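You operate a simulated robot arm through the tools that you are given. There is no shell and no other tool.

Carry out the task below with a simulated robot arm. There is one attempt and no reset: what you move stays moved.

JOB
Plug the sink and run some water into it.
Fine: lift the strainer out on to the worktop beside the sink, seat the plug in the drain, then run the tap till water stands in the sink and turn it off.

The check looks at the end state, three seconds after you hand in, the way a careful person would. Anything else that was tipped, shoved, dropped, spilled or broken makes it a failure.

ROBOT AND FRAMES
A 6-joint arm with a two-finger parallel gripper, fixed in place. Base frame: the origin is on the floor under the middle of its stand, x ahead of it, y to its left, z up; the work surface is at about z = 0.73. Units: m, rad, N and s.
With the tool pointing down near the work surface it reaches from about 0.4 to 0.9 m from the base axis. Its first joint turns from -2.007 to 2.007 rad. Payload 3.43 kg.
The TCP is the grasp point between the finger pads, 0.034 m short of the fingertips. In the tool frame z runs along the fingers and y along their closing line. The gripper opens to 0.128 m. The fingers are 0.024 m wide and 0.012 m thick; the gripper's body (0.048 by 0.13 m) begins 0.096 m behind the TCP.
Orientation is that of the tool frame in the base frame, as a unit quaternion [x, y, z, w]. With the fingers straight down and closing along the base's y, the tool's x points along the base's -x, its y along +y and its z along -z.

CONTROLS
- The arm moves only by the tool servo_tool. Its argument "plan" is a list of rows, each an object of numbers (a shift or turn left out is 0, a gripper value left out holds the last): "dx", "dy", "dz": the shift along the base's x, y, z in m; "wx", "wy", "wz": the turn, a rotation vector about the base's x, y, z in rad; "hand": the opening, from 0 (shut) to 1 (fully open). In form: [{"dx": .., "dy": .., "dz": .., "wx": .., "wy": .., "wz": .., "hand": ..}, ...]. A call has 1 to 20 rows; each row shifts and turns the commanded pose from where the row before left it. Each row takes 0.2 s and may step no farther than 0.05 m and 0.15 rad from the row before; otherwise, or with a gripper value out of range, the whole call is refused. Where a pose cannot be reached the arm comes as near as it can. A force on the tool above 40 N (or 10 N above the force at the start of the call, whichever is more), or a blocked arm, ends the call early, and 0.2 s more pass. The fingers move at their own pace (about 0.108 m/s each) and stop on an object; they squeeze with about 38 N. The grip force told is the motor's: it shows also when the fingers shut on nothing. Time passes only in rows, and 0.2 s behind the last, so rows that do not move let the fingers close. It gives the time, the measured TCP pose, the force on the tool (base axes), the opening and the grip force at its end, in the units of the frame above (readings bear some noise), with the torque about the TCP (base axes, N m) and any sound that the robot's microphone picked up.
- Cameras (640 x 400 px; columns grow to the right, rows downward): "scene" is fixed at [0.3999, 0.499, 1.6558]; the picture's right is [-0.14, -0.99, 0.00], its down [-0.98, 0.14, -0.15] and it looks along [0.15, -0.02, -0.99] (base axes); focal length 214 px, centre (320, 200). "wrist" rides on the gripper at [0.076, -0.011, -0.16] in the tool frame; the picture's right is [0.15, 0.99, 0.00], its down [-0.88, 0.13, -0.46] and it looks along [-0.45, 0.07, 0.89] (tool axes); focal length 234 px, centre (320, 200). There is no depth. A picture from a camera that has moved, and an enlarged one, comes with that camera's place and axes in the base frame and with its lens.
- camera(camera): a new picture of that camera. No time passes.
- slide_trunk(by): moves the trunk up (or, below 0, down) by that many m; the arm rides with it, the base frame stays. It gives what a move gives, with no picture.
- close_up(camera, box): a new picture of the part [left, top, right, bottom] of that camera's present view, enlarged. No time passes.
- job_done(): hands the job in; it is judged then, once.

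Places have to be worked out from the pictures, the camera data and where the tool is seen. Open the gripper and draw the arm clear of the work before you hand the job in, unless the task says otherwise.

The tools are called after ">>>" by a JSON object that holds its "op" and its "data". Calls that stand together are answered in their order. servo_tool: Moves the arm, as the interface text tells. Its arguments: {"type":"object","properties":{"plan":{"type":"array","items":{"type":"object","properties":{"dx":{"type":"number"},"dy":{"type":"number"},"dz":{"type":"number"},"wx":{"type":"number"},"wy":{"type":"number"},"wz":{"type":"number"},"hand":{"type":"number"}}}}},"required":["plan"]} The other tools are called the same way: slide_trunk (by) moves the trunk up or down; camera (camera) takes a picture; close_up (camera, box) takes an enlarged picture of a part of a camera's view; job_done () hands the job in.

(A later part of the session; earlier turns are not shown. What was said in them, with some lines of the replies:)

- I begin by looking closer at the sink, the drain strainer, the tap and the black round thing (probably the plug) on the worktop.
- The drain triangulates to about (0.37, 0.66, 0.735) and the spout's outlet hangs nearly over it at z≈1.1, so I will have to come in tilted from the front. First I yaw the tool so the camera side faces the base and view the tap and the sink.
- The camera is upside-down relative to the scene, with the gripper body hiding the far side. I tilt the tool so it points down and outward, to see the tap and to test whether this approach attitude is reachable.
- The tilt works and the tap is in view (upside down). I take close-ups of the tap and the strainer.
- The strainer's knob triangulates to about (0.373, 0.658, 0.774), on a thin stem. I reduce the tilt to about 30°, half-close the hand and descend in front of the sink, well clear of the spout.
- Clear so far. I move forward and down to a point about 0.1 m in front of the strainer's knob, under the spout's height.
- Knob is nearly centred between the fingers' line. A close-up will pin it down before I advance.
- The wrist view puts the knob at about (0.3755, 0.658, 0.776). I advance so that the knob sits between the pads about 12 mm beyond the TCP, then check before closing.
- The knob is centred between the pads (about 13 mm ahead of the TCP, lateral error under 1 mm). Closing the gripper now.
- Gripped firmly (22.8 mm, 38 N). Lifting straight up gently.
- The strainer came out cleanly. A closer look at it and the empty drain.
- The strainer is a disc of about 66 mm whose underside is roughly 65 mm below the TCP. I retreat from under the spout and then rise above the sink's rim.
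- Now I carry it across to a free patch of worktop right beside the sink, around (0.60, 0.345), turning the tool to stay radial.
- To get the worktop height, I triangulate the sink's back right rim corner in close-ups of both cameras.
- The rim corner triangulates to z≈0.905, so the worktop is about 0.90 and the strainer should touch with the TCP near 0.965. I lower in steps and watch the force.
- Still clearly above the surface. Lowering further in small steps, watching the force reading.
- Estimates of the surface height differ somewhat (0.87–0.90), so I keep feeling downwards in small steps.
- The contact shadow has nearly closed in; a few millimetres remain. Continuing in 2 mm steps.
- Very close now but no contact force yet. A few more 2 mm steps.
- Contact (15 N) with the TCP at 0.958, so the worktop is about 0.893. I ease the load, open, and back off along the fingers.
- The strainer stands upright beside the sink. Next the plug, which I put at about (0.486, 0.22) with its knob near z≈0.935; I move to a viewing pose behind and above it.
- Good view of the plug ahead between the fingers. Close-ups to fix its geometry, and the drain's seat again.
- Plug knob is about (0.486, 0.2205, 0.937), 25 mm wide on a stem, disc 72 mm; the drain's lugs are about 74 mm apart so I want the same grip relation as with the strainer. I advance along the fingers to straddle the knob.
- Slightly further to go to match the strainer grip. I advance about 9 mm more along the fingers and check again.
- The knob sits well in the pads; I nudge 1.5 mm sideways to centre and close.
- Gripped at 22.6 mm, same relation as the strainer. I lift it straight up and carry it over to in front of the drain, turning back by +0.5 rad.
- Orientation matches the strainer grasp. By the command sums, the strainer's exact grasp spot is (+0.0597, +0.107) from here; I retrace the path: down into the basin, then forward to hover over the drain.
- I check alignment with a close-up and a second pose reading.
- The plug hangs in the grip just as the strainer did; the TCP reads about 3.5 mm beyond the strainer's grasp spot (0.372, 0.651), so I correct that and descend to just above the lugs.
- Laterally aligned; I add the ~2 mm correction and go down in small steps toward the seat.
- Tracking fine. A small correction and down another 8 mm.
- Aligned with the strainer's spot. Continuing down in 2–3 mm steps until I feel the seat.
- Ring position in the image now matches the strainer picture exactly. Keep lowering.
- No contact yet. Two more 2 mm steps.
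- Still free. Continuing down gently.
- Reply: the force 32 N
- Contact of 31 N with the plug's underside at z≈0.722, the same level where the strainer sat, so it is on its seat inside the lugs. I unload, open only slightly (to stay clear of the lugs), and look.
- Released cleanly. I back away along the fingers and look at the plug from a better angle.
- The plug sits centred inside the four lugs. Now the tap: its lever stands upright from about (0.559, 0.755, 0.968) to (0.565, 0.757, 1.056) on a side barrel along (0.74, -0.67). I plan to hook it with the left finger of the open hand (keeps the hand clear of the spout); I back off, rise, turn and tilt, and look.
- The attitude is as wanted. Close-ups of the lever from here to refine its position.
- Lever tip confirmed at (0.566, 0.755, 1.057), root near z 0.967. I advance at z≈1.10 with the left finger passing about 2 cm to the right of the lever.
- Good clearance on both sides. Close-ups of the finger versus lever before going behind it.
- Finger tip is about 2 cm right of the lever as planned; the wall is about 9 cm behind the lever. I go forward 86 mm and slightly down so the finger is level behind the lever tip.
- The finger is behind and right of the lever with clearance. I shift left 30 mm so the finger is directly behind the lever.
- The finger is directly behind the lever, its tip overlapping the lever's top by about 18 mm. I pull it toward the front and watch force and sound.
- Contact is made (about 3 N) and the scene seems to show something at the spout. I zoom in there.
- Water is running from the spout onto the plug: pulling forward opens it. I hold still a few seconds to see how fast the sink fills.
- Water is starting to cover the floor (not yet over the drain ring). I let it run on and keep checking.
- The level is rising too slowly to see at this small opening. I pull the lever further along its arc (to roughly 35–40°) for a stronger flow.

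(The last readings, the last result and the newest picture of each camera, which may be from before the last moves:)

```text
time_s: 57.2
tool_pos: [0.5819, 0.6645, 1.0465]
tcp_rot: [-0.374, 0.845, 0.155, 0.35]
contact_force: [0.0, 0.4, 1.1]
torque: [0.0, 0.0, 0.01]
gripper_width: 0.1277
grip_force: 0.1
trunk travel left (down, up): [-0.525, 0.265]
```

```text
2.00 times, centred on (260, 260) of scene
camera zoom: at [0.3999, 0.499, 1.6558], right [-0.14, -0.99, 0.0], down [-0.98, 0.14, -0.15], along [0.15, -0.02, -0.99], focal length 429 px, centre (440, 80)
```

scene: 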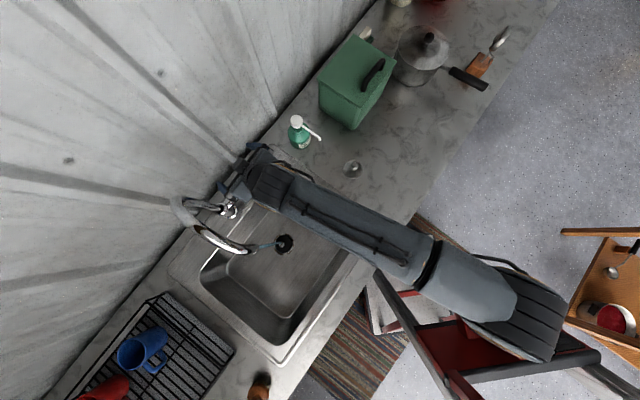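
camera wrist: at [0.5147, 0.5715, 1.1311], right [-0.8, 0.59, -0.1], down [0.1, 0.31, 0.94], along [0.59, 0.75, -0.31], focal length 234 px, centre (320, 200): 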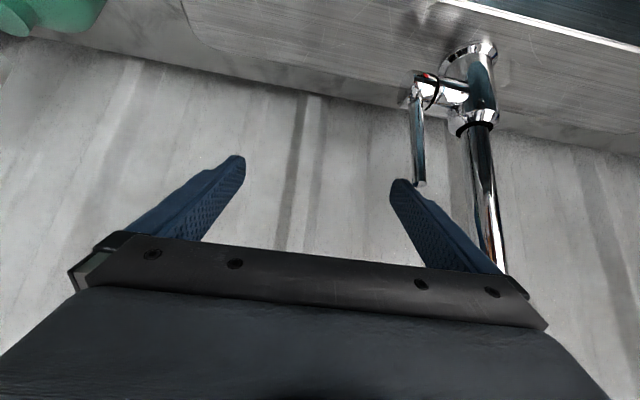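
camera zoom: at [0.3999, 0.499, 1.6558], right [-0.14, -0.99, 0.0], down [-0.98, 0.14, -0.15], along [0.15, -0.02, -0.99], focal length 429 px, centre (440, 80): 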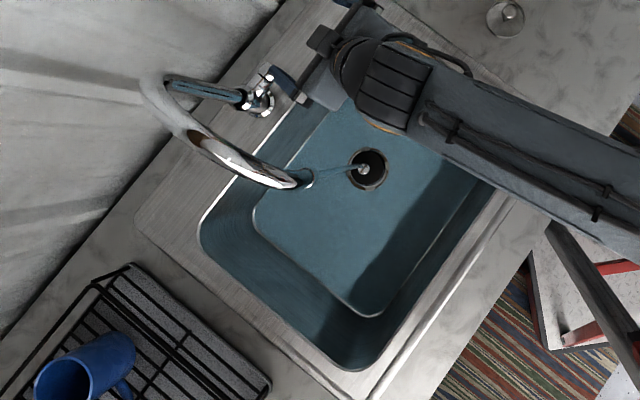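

The lever is now about 40° open; stream looks the same. I wait and compare the water level at the drain ring with a larger zoom.

>>> {"op": "close_up", "data": {"camera": "scene", "box": [265, 225, 305, 260]}}

>>> {"op": "servo_tool", "data": {"plan": [{}, {}, {}, {}, {}, {}, {}, {}, {}, {}, {}, {}, {}, {}, {}, {}, {}, {}, {}, {}]}}

>>> {"op": "close_up", "data": {"camera": "scene", "box": [265, 225, 305, 260]}}

>>> {"op": "camera", "data": {"camera": "scene"}}

```text
11.43 times, centred on (285, 242) of scene
camera zoom: at [0.3999, 0.499, 1.6558], right [-0.14, -0.99, 0.0], down [-0.98, 0.14, -0.15], along [0.15, -0.02, -0.99], focal length 2451 px, centre (720, -286)
```

zoom: 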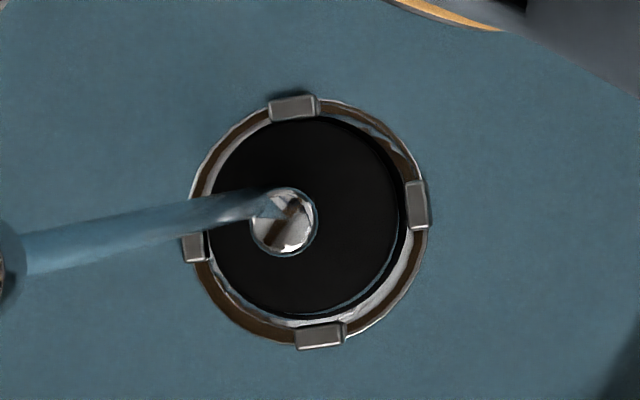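

```text
time_s: 61.4
tool_pos: [0.5819, 0.6632, 1.0475]
tcp_rot: [-0.376, 0.844, 0.156, 0.349]
contact_force: [0.5, -0.4, -0.1]
torque: [0.0, 0.0, -0.04]
gripper_width: 0.128
grip_force: 0.0
trunk travel left (down, up): [-0.525, 0.265]
```

```text
11.43 times, centred on (285, 242) of scene
camera zoom: at [0.3999, 0.499, 1.6558], right [-0.14, -0.99, 0.0], down [-0.98, 0.14, -0.15], along [0.15, -0.02, -0.99], focal length 2451 px, centre (720, -286)
```

zoom: 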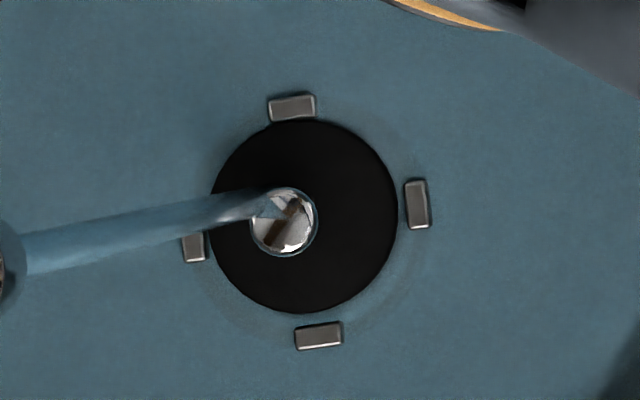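

```text
taken
```

scene: 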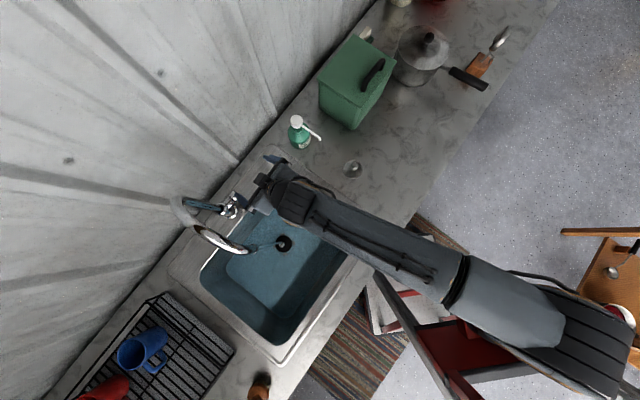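

The level is now over the drain ring and rising; the plug holds. I let it run on until it stands properly over the plug.

>>> {"op": "servo_tool", "data": {"plan": [{}, {}, {}, {}, {}, {}, {}, {}, {}, {}, {}, {}, {}, {}, {}, {}, {}, {}, {}, {}]}}

>>> {"op": "close_up", "data": {"camera": "scene", "box": [265, 225, 305, 260]}}

>>> {"op": "servo_tool", "data": {"plan": [{}, {}, {}, {}, {}, {}, {}, {}, {}, {}, {}, {}, {}, {}, {}, {}, {}, {}, {}, {}]}}

>>> {"op": "close_up", "data": {"camera": "scene", "box": [265, 225, 305, 260]}}

>>> {"op": "close_up", "data": {"camera": "scene", "box": [180, 160, 340, 360]}}

```text
time_s: 65.6
tool_pos: [0.5829, 0.6628, 1.0476]
tcp_rot: [-0.375, 0.845, 0.155, 0.349]
contact_force: [0.3, -0.5, 0.1]
torque: [-0.01, -0.01, 0.01]
gripper_width: 0.1279
grip_force: 0.1
trunk travel left (down, up): [-0.525, 0.265]
```

```text
11.43 times, centred on (285, 242) of scene
camera zoom: at [0.3999, 0.499, 1.6558], right [-0.14, -0.99, 0.0], down [-0.98, 0.14, -0.15], along [0.15, -0.02, -0.99], focal length 2451 px, centre (720, -286)
```

zoom: 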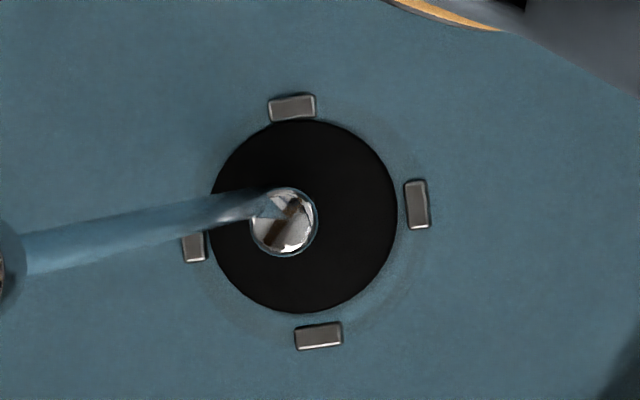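

```text
time_s: 69.8
tool_pos: [0.5818, 0.6644, 1.0479]
tcp_rot: [-0.375, 0.845, 0.155, 0.35]
contact_force: [0.4, -0.4, 0.8]
torque: [0.01, -0.01, 0.02]
gripper_width: 0.128
grip_force: 0.1
trunk travel left (down, up): [-0.525, 0.265]
```

```text
11.43 times, centred on (285, 242) of scene
camera zoom: at [0.3999, 0.499, 1.6558], right [-0.14, -0.99, 0.0], down [-0.98, 0.14, -0.15], along [0.15, -0.02, -0.99], focal length 2451 px, centre (720, -286)
```

zoom: 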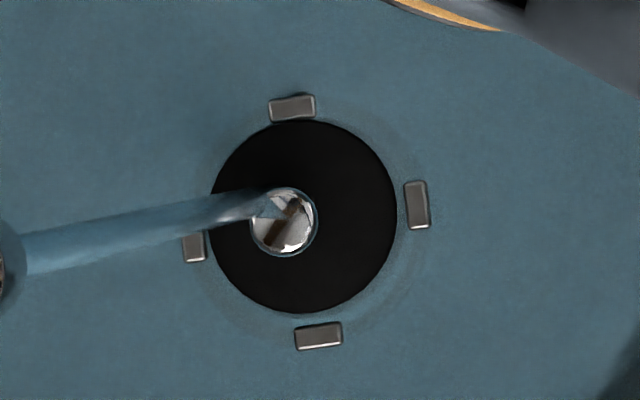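

```text
2.00 times, centred on (260, 260) of scene
camera zoom: at [0.3999, 0.499, 1.6558], right [-0.14, -0.99, 0.0], down [-0.98, 0.14, -0.15], along [0.15, -0.02, -0.99], focal length 429 px, centre (440, 80)
```

zoom: 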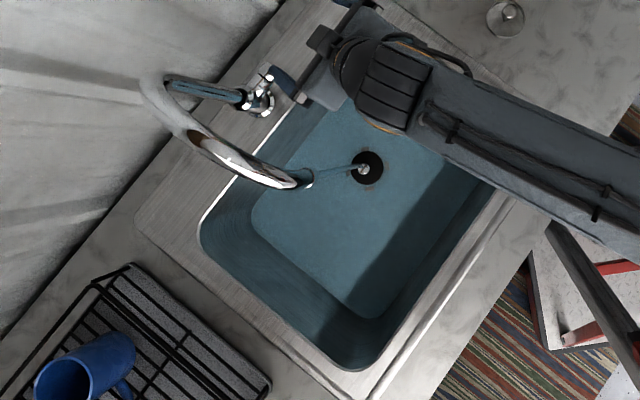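

Rising slowly (the floor's edge line is now under water). I keep it running and watching.

>>> {"op": "servo_tool", "data": {"plan": [{}, {}, {}, {}, {}, {}, {}, {}, {}, {}, {}, {}, {}, {}, {}, {}, {}, {}, {}, {}]}}

>>> {"op": "servo_tool", "data": {"plan": [{}, {}, {}, {}, {}, {}, {}, {}, {}, {}, {}, {}, {}, {}, {}, {}, {}, {}, {}, {}]}}

>>> {"op": "close_up", "data": {"camera": "scene", "box": [265, 225, 305, 260]}}

>>> {"op": "close_up", "data": {"camera": "scene", "box": [180, 160, 340, 360]}}

```text
time_s: 74.0
tool_pos: [0.5818, 0.6636, 1.0468]
tcp_rot: [-0.375, 0.845, 0.154, 0.35]
contact_force: [-0.1, -0.1, 0.3]
torque: [0.02, 0.02, -0.02]
gripper_width: 0.1281
grip_force: 0.0
trunk travel left (down, up): [-0.525, 0.265]
```

```text
time_s: 78.2
tool_pos: [0.5814, 0.6636, 1.0475]
tcp_rot: [-0.376, 0.844, 0.156, 0.35]
contact_force: [0.2, -0.6, -0.2]
torque: [0.01, -0.01, 0.01]
gripper_width: 0.1279
grip_force: 0.2
trunk travel left (down, up): [-0.525, 0.265]
```

```text
11.43 times, centred on (285, 242) of scene
camera zoom: at [0.3999, 0.499, 1.6558], right [-0.14, -0.99, 0.0], down [-0.98, 0.14, -0.15], along [0.15, -0.02, -0.99], focal length 2451 px, centre (720, -286)
```

zoom: 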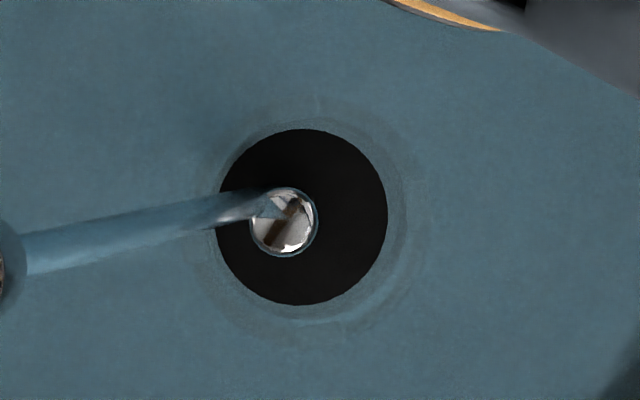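

```text
2.00 times, centred on (260, 260) of scene
camera zoom: at [0.3999, 0.499, 1.6558], right [-0.14, -0.99, 0.0], down [-0.98, 0.14, -0.15], along [0.15, -0.02, -0.99], focal length 429 px, centre (440, 80)
```

zoom: 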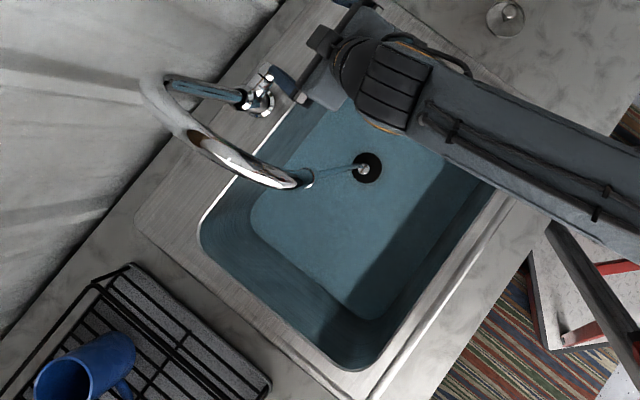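

Lugs are under water, the plug nearly so. Letting it run longer for a clear standing depth.

>>> {"op": "servo_tool", "data": {"plan": [{}, {}, {}, {}, {}, {}, {}, {}, {}, {}, {}, {}, {}, {}, {}, {}, {}, {}, {}, {}]}}

>>> {"op": "servo_tool", "data": {"plan": [{}, {}, {}, {}, {}, {}, {}, {}, {}, {}, {}, {}, {}, {}, {}, {}, {}, {}, {}, {}]}}

>>> {"op": "servo_tool", "data": {"plan": [{}, {}, {}, {}, {}, {}, {}, {}, {}, {}, {}, {}, {}, {}, {}, {}, {}, {}, {}, {}]}}

>>> {"op": "close_up", "data": {"camera": "scene", "box": [265, 225, 305, 260]}}

>>> {"op": "close_up", "data": {"camera": "scene", "box": [180, 160, 340, 360]}}

```text
time_s: 82.4
tool_pos: [0.5824, 0.6633, 1.0481]
tcp_rot: [-0.374, 0.844, 0.155, 0.35]
contact_force: [0.4, -0.4, 1.1]
torque: [0.0, 0.01, 0.02]
gripper_width: 0.1281
grip_force: 0.1
trunk travel left (down, up): [-0.525, 0.265]
```

```text
time_s: 86.6
tool_pos: [0.582, 0.6642, 1.0477]
tcp_rot: [-0.375, 0.844, 0.155, 0.35]
contact_force: [-0.1, 0.3, 0.9]
torque: [0.03, -0.01, 0.01]
gripper_width: 0.128
grip_force: 0.0
trunk travel left (down, up): [-0.525, 0.265]
```

```text
time_s: 90.8
tool_pos: [0.5819, 0.6639, 1.0479]
tcp_rot: [-0.375, 0.845, 0.154, 0.35]
contact_force: [-0.2, 0.1, -0.8]
torque: [0.02, -0.01, 0.02]
gripper_width: 0.1277
grip_force: 0.0
trunk travel left (down, up): [-0.525, 0.265]
```

```text
11.43 times, centred on (285, 242) of scene
camera zoom: at [0.3999, 0.499, 1.6558], right [-0.14, -0.99, 0.0], down [-0.98, 0.14, -0.15], along [0.15, -0.02, -0.99], focal length 2451 px, centre (720, -286)
```

zoom: 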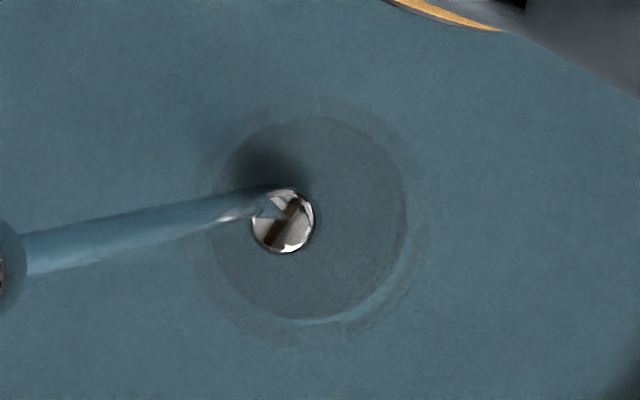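

```text
2.00 times, centred on (260, 260) of scene
camera zoom: at [0.3999, 0.499, 1.6558], right [-0.14, -0.99, 0.0], down [-0.98, 0.14, -0.15], along [0.15, -0.02, -0.99], focal length 429 px, centre (440, 80)
```

zoom: 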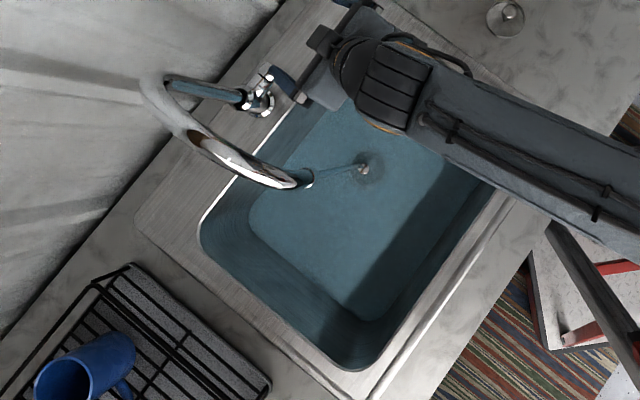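

The plug disc is submerged with its knob above water. I let it run some 20 s more for an unmistakable depth; the basin is about 16 cm deep so there's no overflow danger.

>>> {"op": "servo_tool", "data": {"plan": [{}, {}, {}, {}, {}, {}, {}, {}, {}, {}, {}, {}, {}, {}, {}, {}, {}, {}, {}, {}]}}

>>> {"op": "servo_tool", "data": {"plan": [{}, {}, {}, {}, {}, {}, {}, {}, {}, {}, {}, {}, {}, {}, {}, {}, {}, {}, {}, {}]}}

>>> {"op": "servo_tool", "data": {"plan": [{}, {}, {}, {}, {}, {}, {}, {}, {}, {}, {}, {}, {}, {}, {}, {}, {}, {}, {}, {}]}}

>>> {"op": "servo_tool", "data": {"plan": [{}, {}, {}, {}, {}, {}, {}, {}, {}, {}, {}, {}, {}, {}, {}, {}, {}, {}, {}, {}]}}

>>> {"op": "servo_tool", "data": {"plan": [{}, {}, {}, {}, {}, {}, {}, {}, {}, {}, {}, {}, {}, {}, {}, {}, {}, {}, {}, {}]}}

>>> {"op": "close_up", "data": {"camera": "scene", "box": [265, 225, 305, 260]}}

>>> {"op": "close_up", "data": {"camera": "scene", "box": [180, 160, 340, 360]}}

>>> {"op": "close_up", "data": {"camera": "wrist", "box": [370, 70, 510, 210]}}

```text
time_s: 95.0
tool_pos: [0.5821, 0.6641, 1.0474]
tcp_rot: [-0.375, 0.844, 0.155, 0.349]
contact_force: [-0.2, 0.1, -0.7]
torque: [0.02, 0.02, -0.01]
gripper_width: 0.128
grip_force: 0.0
trunk travel left (down, up): [-0.525, 0.265]
```

```text
time_s: 99.2
tool_pos: [0.5821, 0.664, 1.0484]
tcp_rot: [-0.375, 0.844, 0.155, 0.35]
contact_force: [-0.9, 0.0, -0.2]
torque: [-0.02, -0.01, 0.01]
gripper_width: 0.1279
grip_force: 0.2
trunk travel left (down, up): [-0.525, 0.265]
```

```text
time_s: 103.4
tool_pos: [0.5828, 0.6624, 1.0478]
tcp_rot: [-0.375, 0.844, 0.156, 0.349]
contact_force: [0.3, 1.0, 0.1]
torque: [0.0, 0.01, -0.01]
gripper_width: 0.1279
grip_force: 0.1
trunk travel left (down, up): [-0.525, 0.265]
```

```text
time_s: 107.6
tool_pos: [0.5822, 0.6637, 1.0467]
tcp_rot: [-0.375, 0.844, 0.155, 0.35]
contact_force: [0.2, -0.3, -0.1]
torque: [-0.01, -0.01, -0.01]
gripper_width: 0.1278
grip_force: 0.0
trunk travel left (down, up): [-0.525, 0.265]
```

```text
time_s: 111.8
tool_pos: [0.5821, 0.6633, 1.0478]
tcp_rot: [-0.375, 0.844, 0.155, 0.35]
contact_force: [-0.1, 0.4, 0.6]
torque: [0.02, 0.03, 0.04]
gripper_width: 0.1279
grip_force: 0.0
trunk travel left (down, up): [-0.525, 0.265]
```

```text
11.43 times, centred on (285, 242) of scene
camera zoom: at [0.3999, 0.499, 1.6558], right [-0.14, -0.99, 0.0], down [-0.98, 0.14, -0.15], along [0.15, -0.02, -0.99], focal length 2451 px, centre (720, -286)
```

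zoom: 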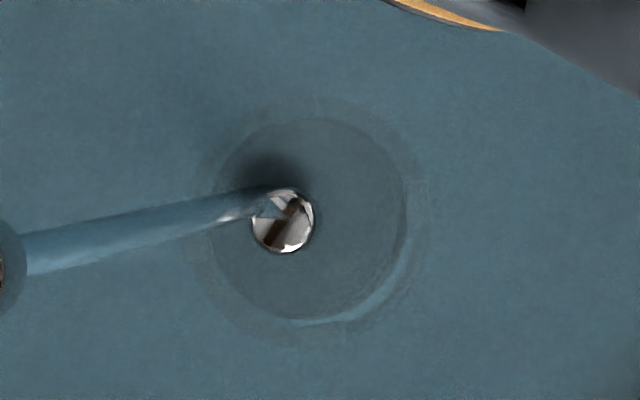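

```text
2.00 times, centred on (260, 260) of scene
camera zoom: at [0.3999, 0.499, 1.6558], right [-0.14, -0.99, 0.0], down [-0.98, 0.14, -0.15], along [0.15, -0.02, -0.99], focal length 429 px, centre (440, 80)
```

zoom: 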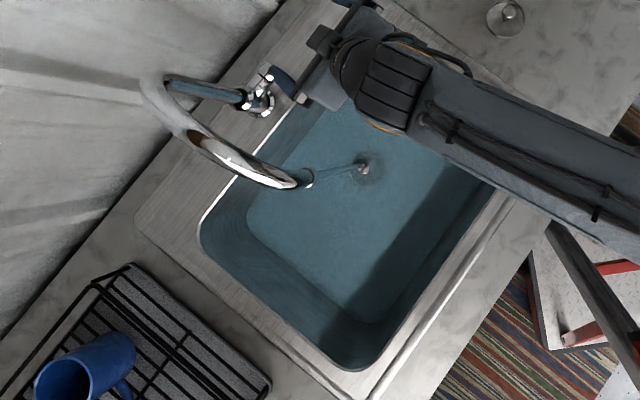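

```text
2.86 times, centred on (440, 140) of wrist
camera zoom: at [0.48, 0.5321, 1.1075], right [-0.8, 0.59, -0.1], down [0.1, 0.31, 0.94], along [0.59, 0.75, -0.31], focal length 669 px, centre (-23, 371)
```

zoom: 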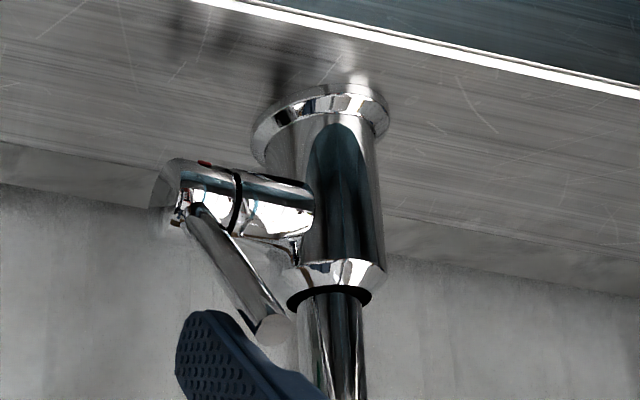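

I zoom on the front-left corner of the basin to judge the depth from the waterline.

>>> {"op": "close_up", "data": {"camera": "scene", "box": [200, 240, 310, 350]}}

```text
3.64 times, centred on (255, 295) of scene
camera zoom: at [0.3999, 0.499, 1.6558], right [-0.14, -0.99, 0.0], down [-0.98, 0.14, -0.15], along [0.15, -0.02, -0.99], focal length 780 px, centre (556, -146)
```

zoom: 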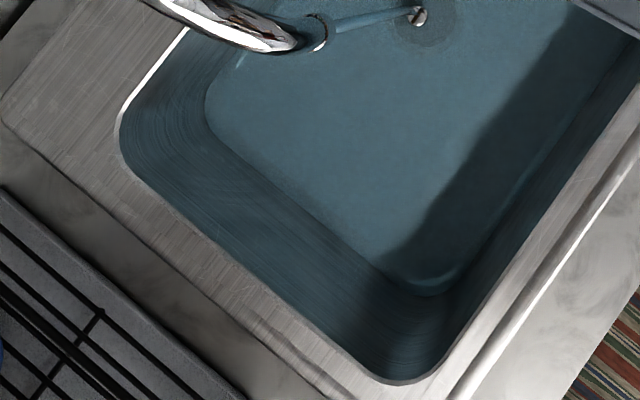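

Depth looks like roughly 15–20 mm. I let it run about half a minute more to be unambiguous.

>>> {"op": "servo_tool", "data": {"plan": [{}, {}, {}, {}, {}, {}, {}, {}, {}, {}, {}, {}, {}, {}, {}, {}, {}, {}, {}, {}]}}

>>> {"op": "servo_tool", "data": {"plan": [{}, {}, {}, {}, {}, {}, {}, {}, {}, {}, {}, {}, {}, {}, {}, {}, {}, {}, {}, {}]}}

>>> {"op": "servo_tool", "data": {"plan": [{}, {}, {}, {}, {}, {}, {}, {}, {}, {}, {}, {}, {}, {}, {}, {}, {}, {}, {}, {}]}}

>>> {"op": "servo_tool", "data": {"plan": [{}, {}, {}, {}, {}, {}, {}, {}, {}, {}, {}, {}, {}, {}, {}, {}, {}, {}, {}, {}]}}

>>> {"op": "servo_tool", "data": {"plan": [{}, {}, {}, {}, {}, {}, {}, {}, {}, {}, {}, {}, {}, {}, {}, {}, {}, {}, {}, {}]}}

>>> {"op": "servo_tool", "data": {"plan": [{}, {}, {}, {}, {}, {}, {}, {}, {}, {}, {}, {}, {}, {}, {}, {}, {}, {}, {}, {}]}}

>>> {"op": "close_up", "data": {"camera": "scene", "box": [200, 240, 310, 350]}}

>>> {"op": "close_up", "data": {"camera": "scene", "box": [200, 160, 280, 220]}}

```text
time_s: 116.0
tool_pos: [0.5813, 0.6635, 1.0469]
tcp_rot: [-0.375, 0.845, 0.155, 0.35]
contact_force: [0.3, 0.0, -0.4]
torque: [-0.03, -0.03, -0.01]
gripper_width: 0.128
grip_force: 0.0
trunk travel left (down, up): [-0.525, 0.265]
```

```text
time_s: 120.2
tool_pos: [0.5825, 0.6638, 1.0467]
tcp_rot: [-0.375, 0.844, 0.156, 0.35]
contact_force: [0.7, -0.3, 0.4]
torque: [-0.04, 0.02, -0.02]
gripper_width: 0.1282
grip_force: 0.0
trunk travel left (down, up): [-0.525, 0.265]
```

```text
time_s: 124.4
tool_pos: [0.581, 0.6626, 1.0483]
tcp_rot: [-0.374, 0.845, 0.155, 0.35]
contact_force: [-0.3, -0.2, 0.0]
torque: [0.0, -0.02, 0.03]
gripper_width: 0.1279
grip_force: 0.1
trunk travel left (down, up): [-0.525, 0.265]
```

```text
time_s: 128.6
tool_pos: [0.5816, 0.6631, 1.0475]
tcp_rot: [-0.375, 0.844, 0.155, 0.35]
contact_force: [0.0, -0.9, -0.8]
torque: [0.01, 0.01, 0.01]
gripper_width: 0.128
grip_force: 0.1
trunk travel left (down, up): [-0.525, 0.265]
```

```text
time_s: 132.8
tool_pos: [0.5821, 0.663, 1.047]
tcp_rot: [-0.375, 0.844, 0.156, 0.35]
contact_force: [0.4, 0.0, -0.1]
torque: [-0.01, 0.0, -0.01]
gripper_width: 0.1281
grip_force: 0.1
trunk travel left (down, up): [-0.525, 0.265]
```

```text
time_s: 137.0
tool_pos: [0.5824, 0.6639, 1.0485]
tcp_rot: [-0.374, 0.845, 0.155, 0.349]
contact_force: [0.3, 1.0, 0.2]
torque: [0.01, 0.03, -0.01]
gripper_width: 0.128
grip_force: 0.0
trunk travel left (down, up): [-0.525, 0.265]
```

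```text
3.64 times, centred on (255, 295) of scene
camera zoom: at [0.3999, 0.499, 1.6558], right [-0.14, -0.99, 0.0], down [-0.98, 0.14, -0.15], along [0.15, -0.02, -0.99], focal length 780 px, centre (556, -146)
```

zoom: 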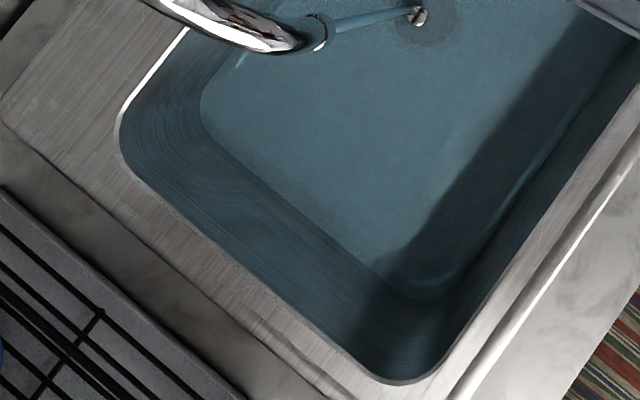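

```text
6.67 times, centred on (240, 190) of scene
camera zoom: at [0.3999, 0.499, 1.6558], right [-0.14, -0.99, 0.0], down [-0.98, 0.14, -0.15], along [0.15, -0.02, -0.99], focal length 1430 px, centre (853, 267)
```

zoom: 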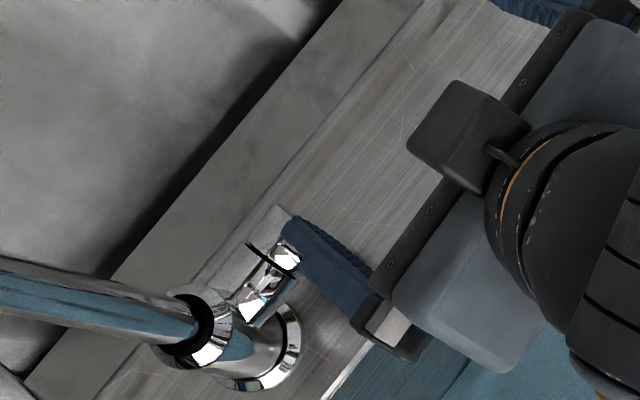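

Water stands well now. To close, I slide the finger out to the right of the lever, drop in front of it, slide back left and push the lever up and back.

>>> {"op": "servo_tool", "data": {"plan": [{"dx": 0.0027, "dy": 0.003, "dz": 0.004}, {"dx": 0.0119, "dy": -0.0107}, {"dx": 0.0119, "dy": -0.0107}, {"dx": -0.0118, "dy": -0.013, "dz": -0.0175}, {"dx": -0.0117, "dy": -0.013, "dz": -0.0175}, {}]}}

>>> {"op": "close_up", "data": {"camera": "wrist", "box": [370, 70, 510, 210]}}

>>> {"op": "close_up", "data": {"camera": "scene", "box": [200, 160, 280, 220]}}

```text
time_s: 138.4
tool_pos: [0.585, 0.6194, 1.0164]
tcp_rot: [-0.375, 0.844, 0.156, 0.35]
contact_force: [-1.4, 0.0, 0.6]
torque: [-0.01, -0.01, -0.01]
gripper_width: 0.128
grip_force: 0.0
trunk travel left (down, up): [-0.525, 0.265]
```

```text
2.86 times, centred on (440, 140) of wrist
camera zoom: at [0.4834, 0.4879, 1.0768], right [-0.8, 0.59, -0.1], down [0.1, 0.31, 0.94], along [0.59, 0.75, -0.31], focal length 669 px, centre (-23, 371)
```

zoom: 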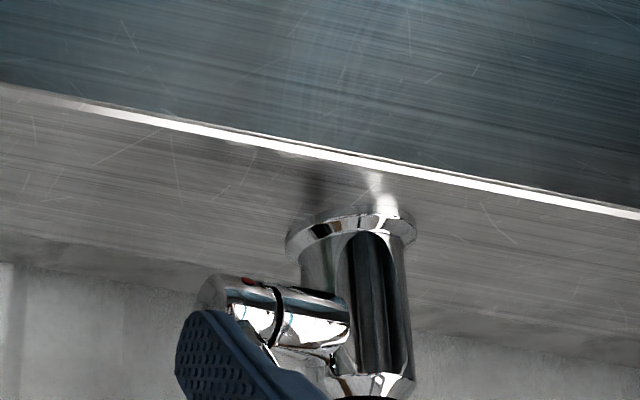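

```text
6.67 times, centred on (240, 190) of scene
camera zoom: at [0.3999, 0.499, 1.6558], right [-0.14, -0.99, 0.0], down [-0.98, 0.14, -0.15], along [0.15, -0.02, -0.99], focal length 1430 px, centre (853, 267)
```

zoom: 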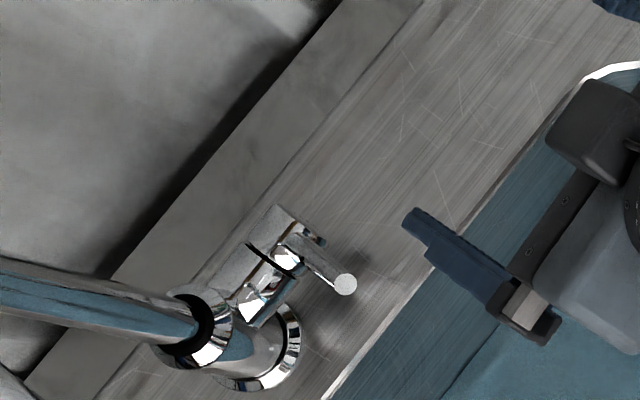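

The lever is visible at about 41°, and my finger is in front of and below it, to the right. I slide left under it and push it back along its arc in small steps.

>>> {"op": "servo_tool", "data": {"plan": [{"dx": -0.0138, "dy": 0.0124}, {"dx": -0.0137, "dy": 0.0124}, {}, {"dx": 0.0069, "dy": 0.0076, "dz": 0.0047}, {"dx": 0.0069, "dy": 0.0076, "dz": 0.0047}, {"dx": 0.0069, "dy": 0.0076, "dz": 0.0047}, {}]}}

>>> {"op": "close_up", "data": {"camera": "scene", "box": [200, 160, 280, 220]}}

>>> {"op": "close_up", "data": {"camera": "wrist", "box": [370, 70, 510, 210]}}

```text
time_s: 140.0
tool_pos: [0.5781, 0.6673, 1.0313]
tcp_rot: [-0.375, 0.845, 0.155, 0.349]
contact_force: [-0.3, 0.1, -0.2]
torque: [-0.02, 0.01, 0.0]
gripper_width: 0.1278
grip_force: 0.0
trunk travel left (down, up): [-0.525, 0.265]
```

```text
6.67 times, centred on (240, 190) of scene
camera zoom: at [0.3999, 0.499, 1.6558], right [-0.14, -0.99, 0.0], down [-0.98, 0.14, -0.15], along [0.15, -0.02, -0.99], focal length 1430 px, centre (853, 267)
```

zoom: 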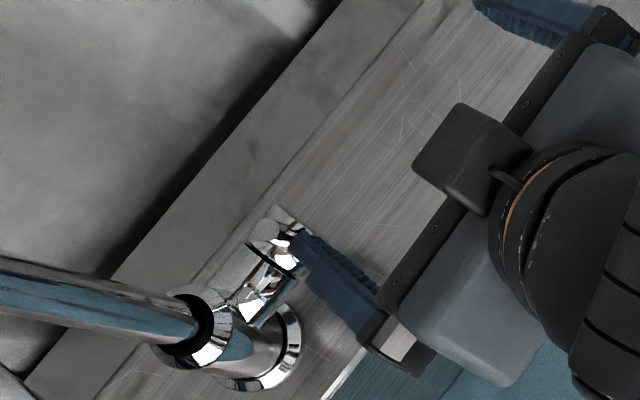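

```text
2.86 times, centred on (440, 140) of wrist
camera zoom: at [0.4764, 0.5355, 1.0913], right [-0.8, 0.59, -0.1], down [0.1, 0.31, 0.94], along [0.59, 0.75, -0.31], focal length 669 px, centre (-23, 371)
```

zoom: 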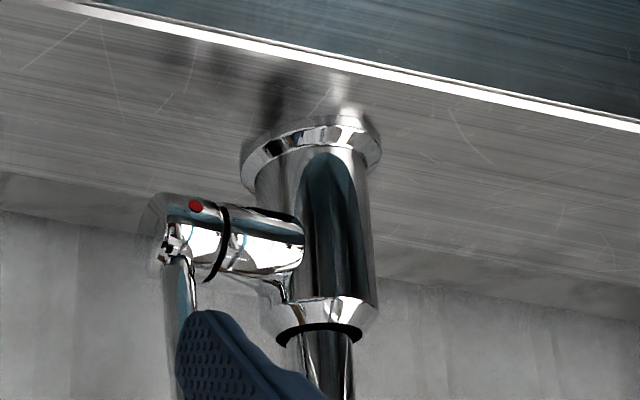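

The lever is about two thirds of the way back. Continuing in smaller steps.

>>> {"op": "servo_tool", "data": {"plan": [{"dx": 0.005, "dy": 0.0055, "dz": 0.003}, {"dx": 0.005, "dy": 0.0055, "dz": 0.003}, {}]}}

>>> {"op": "close_up", "data": {"camera": "scene", "box": [200, 160, 280, 220]}}

>>> {"op": "close_up", "data": {"camera": "scene", "box": [220, 210, 320, 280]}}

```text
time_s: 140.8
tool_pos: [0.5889, 0.6787, 1.0373]
tcp_rot: [-0.374, 0.844, 0.155, 0.35]
contact_force: [0.9, -0.2, 0.4]
torque: [-0.01, 0.01, 0.0]
gripper_width: 0.1282
grip_force: 0.0
trunk travel left (down, up): [-0.525, 0.265]
```

```text
6.67 times, centred on (240, 190) of scene
camera zoom: at [0.3999, 0.499, 1.6558], right [-0.14, -0.99, 0.0], down [-0.98, 0.14, -0.15], along [0.15, -0.02, -0.99], focal length 1430 px, centre (853, 267)
```

zoom: 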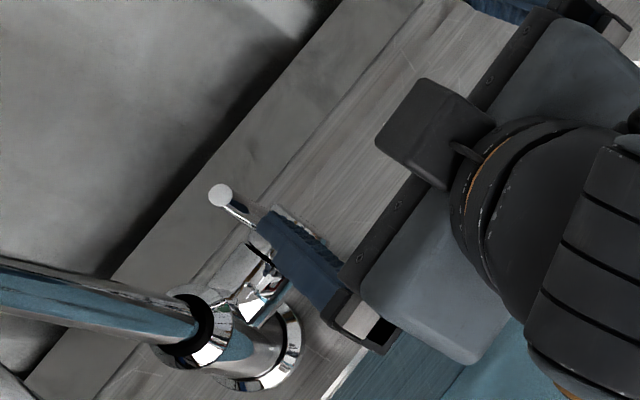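

```text
5.71 times, centred on (270, 245) of scene
camera zoom: at [0.3999, 0.499, 1.6558], right [-0.14, -0.99, 0.0], down [-0.98, 0.14, -0.15], along [0.15, -0.02, -0.99], focal length 1226 px, centre (606, -57)
```

zoom: 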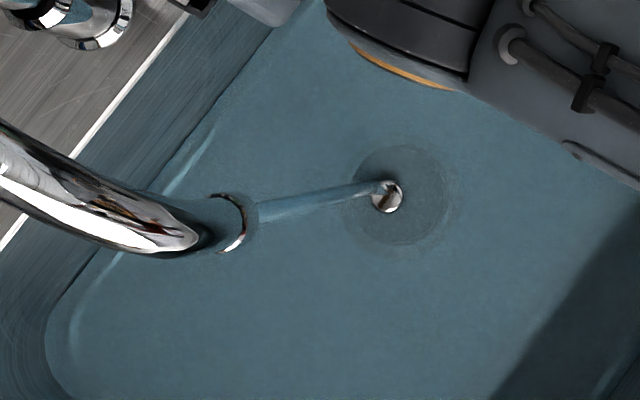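

Nearly closed, still running. A few millimetres more, in small steps.

>>> {"op": "servo_tool", "data": {"plan": [{"dx": 0.0025, "dy": 0.0027, "dz": 0.001}, {"dx": 0.0016, "dy": 0.0018}, {}]}}

>>> {"op": "close_up", "data": {"camera": "scene", "box": [200, 160, 280, 220]}}

>>> {"op": "close_up", "data": {"camera": "scene", "box": [220, 210, 320, 280]}}

```text
time_s: 141.6
tool_pos: [0.5923, 0.6814, 1.039]
tcp_rot: [-0.375, 0.844, 0.155, 0.349]
contact_force: [-1.0, 0.2, -0.1]
torque: [-0.05, 0.03, 0.02]
gripper_width: 0.1281
grip_force: 0.0
trunk travel left (down, up): [-0.525, 0.265]
```

```text
6.67 times, centred on (240, 190) of scene
camera zoom: at [0.3999, 0.499, 1.6558], right [-0.14, -0.99, 0.0], down [-0.98, 0.14, -0.15], along [0.15, -0.02, -0.99], focal length 1430 px, centre (853, 267)
```

zoom: 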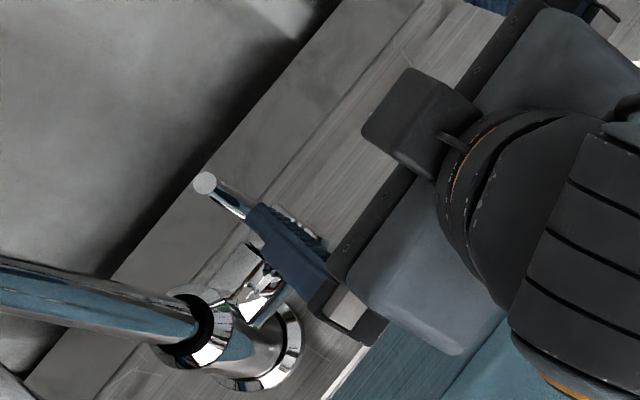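

```text
5.71 times, centred on (270, 245) of scene
camera zoom: at [0.3999, 0.499, 1.6558], right [-0.14, -0.99, 0.0], down [-0.98, 0.14, -0.15], along [0.15, -0.02, -0.99], focal length 1226 px, centre (606, -57)
```

zoom: 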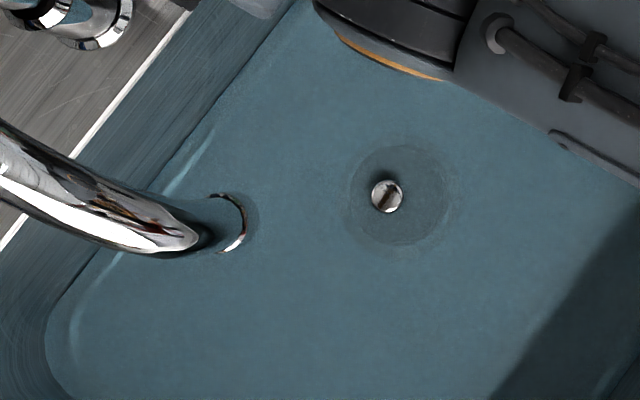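

The stream has stopped and the lever tip is back at its original place. A tiny extra push to make sure it is fully against its stop.

>>> {"op": "servo_tool", "data": {"plan": [{"dx": 0.001, "dy": 0.0011}, {"dx": 0.001, "dy": 0.0011}, {}]}}

>>> {"op": "close_up", "data": {"camera": "scene", "box": [200, 160, 280, 220]}}

```text
time_s: 142.4
tool_pos: [0.5926, 0.6827, 1.0394]
tcp_rot: [-0.376, 0.844, 0.155, 0.35]
contact_force: [-20.4, -24.9, 4.9]
torque: [-0.15, 0.5, 2.2]
gripper_width: 0.1268
grip_force: 0.1
trunk travel left (down, up): [-0.525, 0.265]
```

```text
6.67 times, centred on (240, 190) of scene
camera zoom: at [0.3999, 0.499, 1.6558], right [-0.14, -0.99, 0.0], down [-0.98, 0.14, -0.15], along [0.15, -0.02, -0.99], focal length 1430 px, centre (853, 267)
```

zoom: 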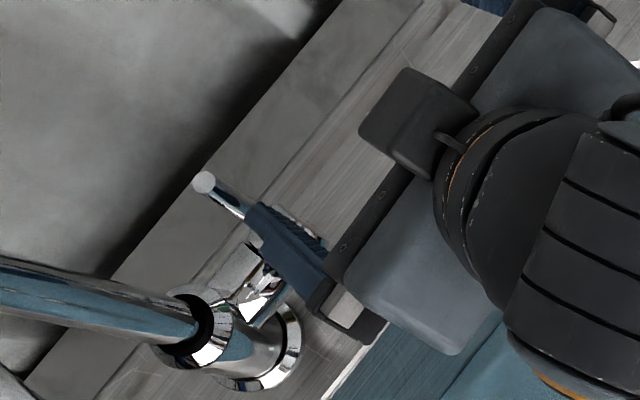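

Fully closed against the stop (32 N). I back off and retreat toward the front, away from tap and spout.

>>> {"op": "servo_tool", "data": {"plan": [{"dx": -0.0034, "dy": -0.0037}, {"dx": -0.0101, "dy": -0.0111}, {"dx": -0.0134, "dy": -0.0148, "dz": 0.01}, {"dx": 0.0014, "dy": -0.0282, "dz": 0.01}, {"dx": 0.0014, "dy": -0.0282, "dz": 0.01}, {"dx": -0.0268, "dy": -0.0297, "dz": 0.01}, {"dx": -0.0268, "dy": -0.0297, "dz": 0.01}, {"dx": -0.0268, "dy": -0.0297, "dz": 0.01}, {"dx": -0.0268, "dy": -0.0297, "dz": 0.01}, {"dx": -0.0268, "dy": -0.0297, "dz": 0.01}, {"dx": -0.0268, "dy": -0.0297, "dz": 0.01}, {}]}}

>>> {"op": "camera", "data": {"camera": "scene"}}

>>> {"op": "camera", "data": {"camera": "wrist"}}

```text
time_s: 145.0
tool_pos: [0.4097, 0.421, 1.1299]
tcp_rot: [-0.375, 0.844, 0.155, 0.351]
contact_force: [-0.7, 0.2, 0.0]
torque: [0.01, 0.02, 0.01]
gripper_width: 0.1279
grip_force: 0.1
trunk travel left (down, up): [-0.525, 0.265]
```

```text
taken
```

scene: 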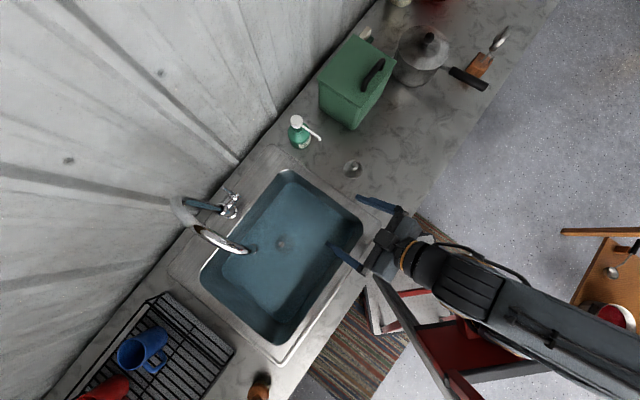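

```text
taken
camera wrist: at [0.3067, 0.2895, 1.1905], right [-0.8, 0.59, -0.1], down [0.1, 0.31, 0.94], along [0.59, 0.75, -0.31], focal length 234 px, centre (320, 200)
```

wrist: 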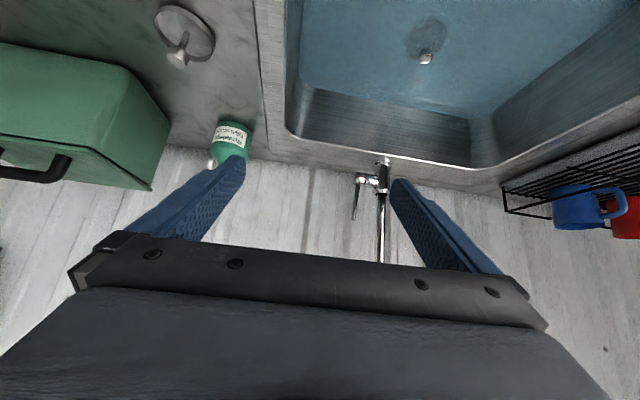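

All in place; now I draw the arm up and back, clear of the work, and check that the level holds.

>>> {"op": "servo_tool", "data": {"plan": [{"dx": -0.01, "dy": -0.01, "dz": 0.03}, {"dx": -0.015, "dy": -0.015, "dz": 0.03}, {"dx": -0.015, "dy": -0.015, "dz": 0.03}, {"dx": -0.015, "dy": -0.015, "dz": 0.03}, {"dx": -0.015, "dy": -0.015, "dz": 0.02}, {}, {}, {}, {}, {}, {}, {}, {}, {}, {}, {}, {}, {}]}}

>>> {"op": "close_up", "data": {"camera": "scene", "box": [180, 130, 420, 360]}}

>>> {"op": "close_up", "data": {"camera": "scene", "box": [220, 210, 320, 280]}}

>>> {"op": "close_up", "data": {"camera": "scene", "box": [320, 130, 400, 200]}}

>>> {"op": "camera", "data": {"camera": "wrist"}}

```text
time_s: 148.8
tool_pos: [0.3795, 0.4042, 1.2703]
tcp_rot: [-0.375, 0.845, 0.155, 0.349]
contact_force: [0.8, 0.1, 1.2]
torque: [0.02, 0.02, -0.02]
gripper_width: 0.1282
grip_force: 0.0
out of reach, approached as far as the arm can: row 3, 4, 5
trunk travel left (down, up): [-0.525, 0.265]
```

```text
1.74 times, centred on (300, 245) of scene
camera zoom: at [0.3999, 0.499, 1.6558], right [-0.14, -0.99, 0.0], down [-0.98, 0.14, -0.15], along [0.15, -0.02, -0.99], focal length 373 px, centre (355, 122)
```

zoom: 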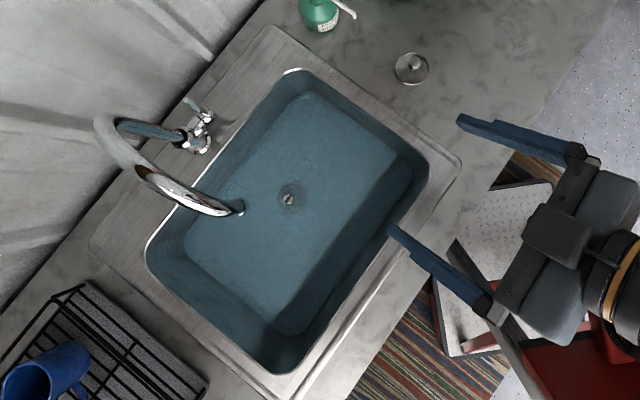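

```text
5.71 times, centred on (270, 245) of scene
camera zoom: at [0.3999, 0.499, 1.6558], right [-0.14, -0.99, 0.0], down [-0.98, 0.14, -0.15], along [0.15, -0.02, -0.99], focal length 1226 px, centre (606, -57)
```

zoom: 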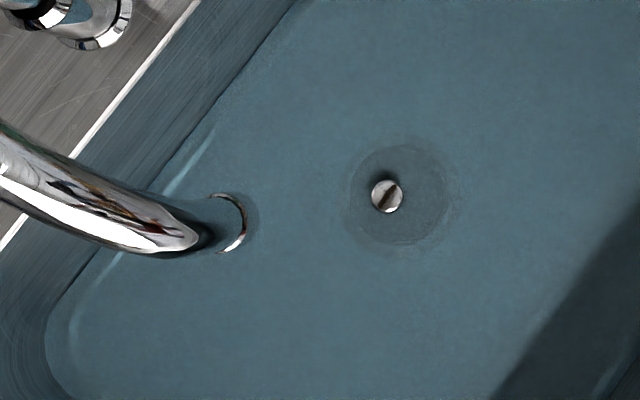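

```text
5.71 times, centred on (360, 165) of scene
camera zoom: at [0.3999, 0.499, 1.6558], right [-0.14, -0.99, 0.0], down [-0.98, 0.14, -0.15], along [0.15, -0.02, -0.99], focal length 1226 px, centre (91, 400)
```

zoom: 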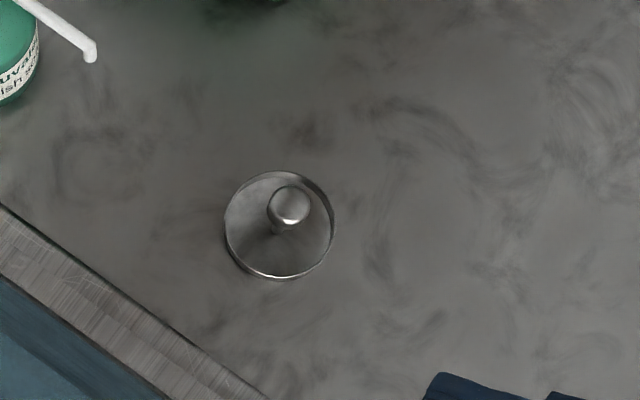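

```text
taken
camera wrist: at [0.2771, 0.2737, 1.3295], right [-0.8, 0.59, -0.1], down [0.11, 0.31, 0.94], along [0.59, 0.75, -0.31], focal length 234 px, centre (320, 200)
```

wrist: 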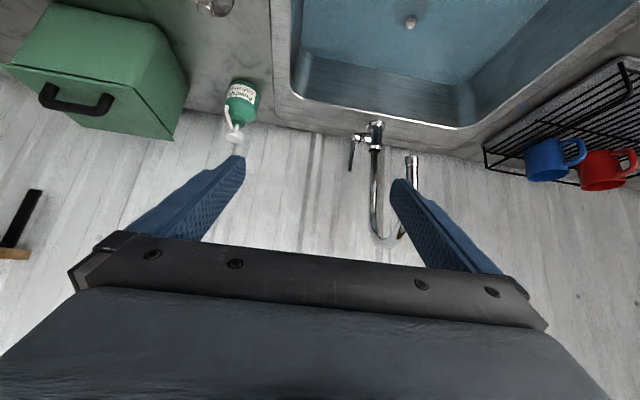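

The water level is unchanged since I shut the tap. The plug is seated, the strainer stands on the worktop beside the sink, the tap is off with its lever at its stop, and nothing else has moved. The gripper is open and the arm is clear, so I hand in.

>>> {"op": "job_done", "data": {}}

```text
The job is handed in.
```

The sink is plugged with water standing in it, and the tap is off. I handed the job in; no verdict came back with it.

- **Strainer:** it stands upright on the worktop beside the sink, towards the soap dispenser.
- **Plug:** it is pressed into the drain, centred inside the four lugs. The water level looked unchanged about seven seconds after I shut the tap.
- **Water:** I estimate the depth at about 25 mm from the waterline. The plug's disc is covered and its knob stands above the surface.
- **Tap:** the lever is back at its closed stop and the stream has stopped.

I saw nothing else moved or spilled in the last pictures. The gripper is open and the arm is drawn up and back from the sink. The last few steps of that retreat were slightly beyond the arm's reach, so it stopped a little short of where I sent it, but it is clear of everything.
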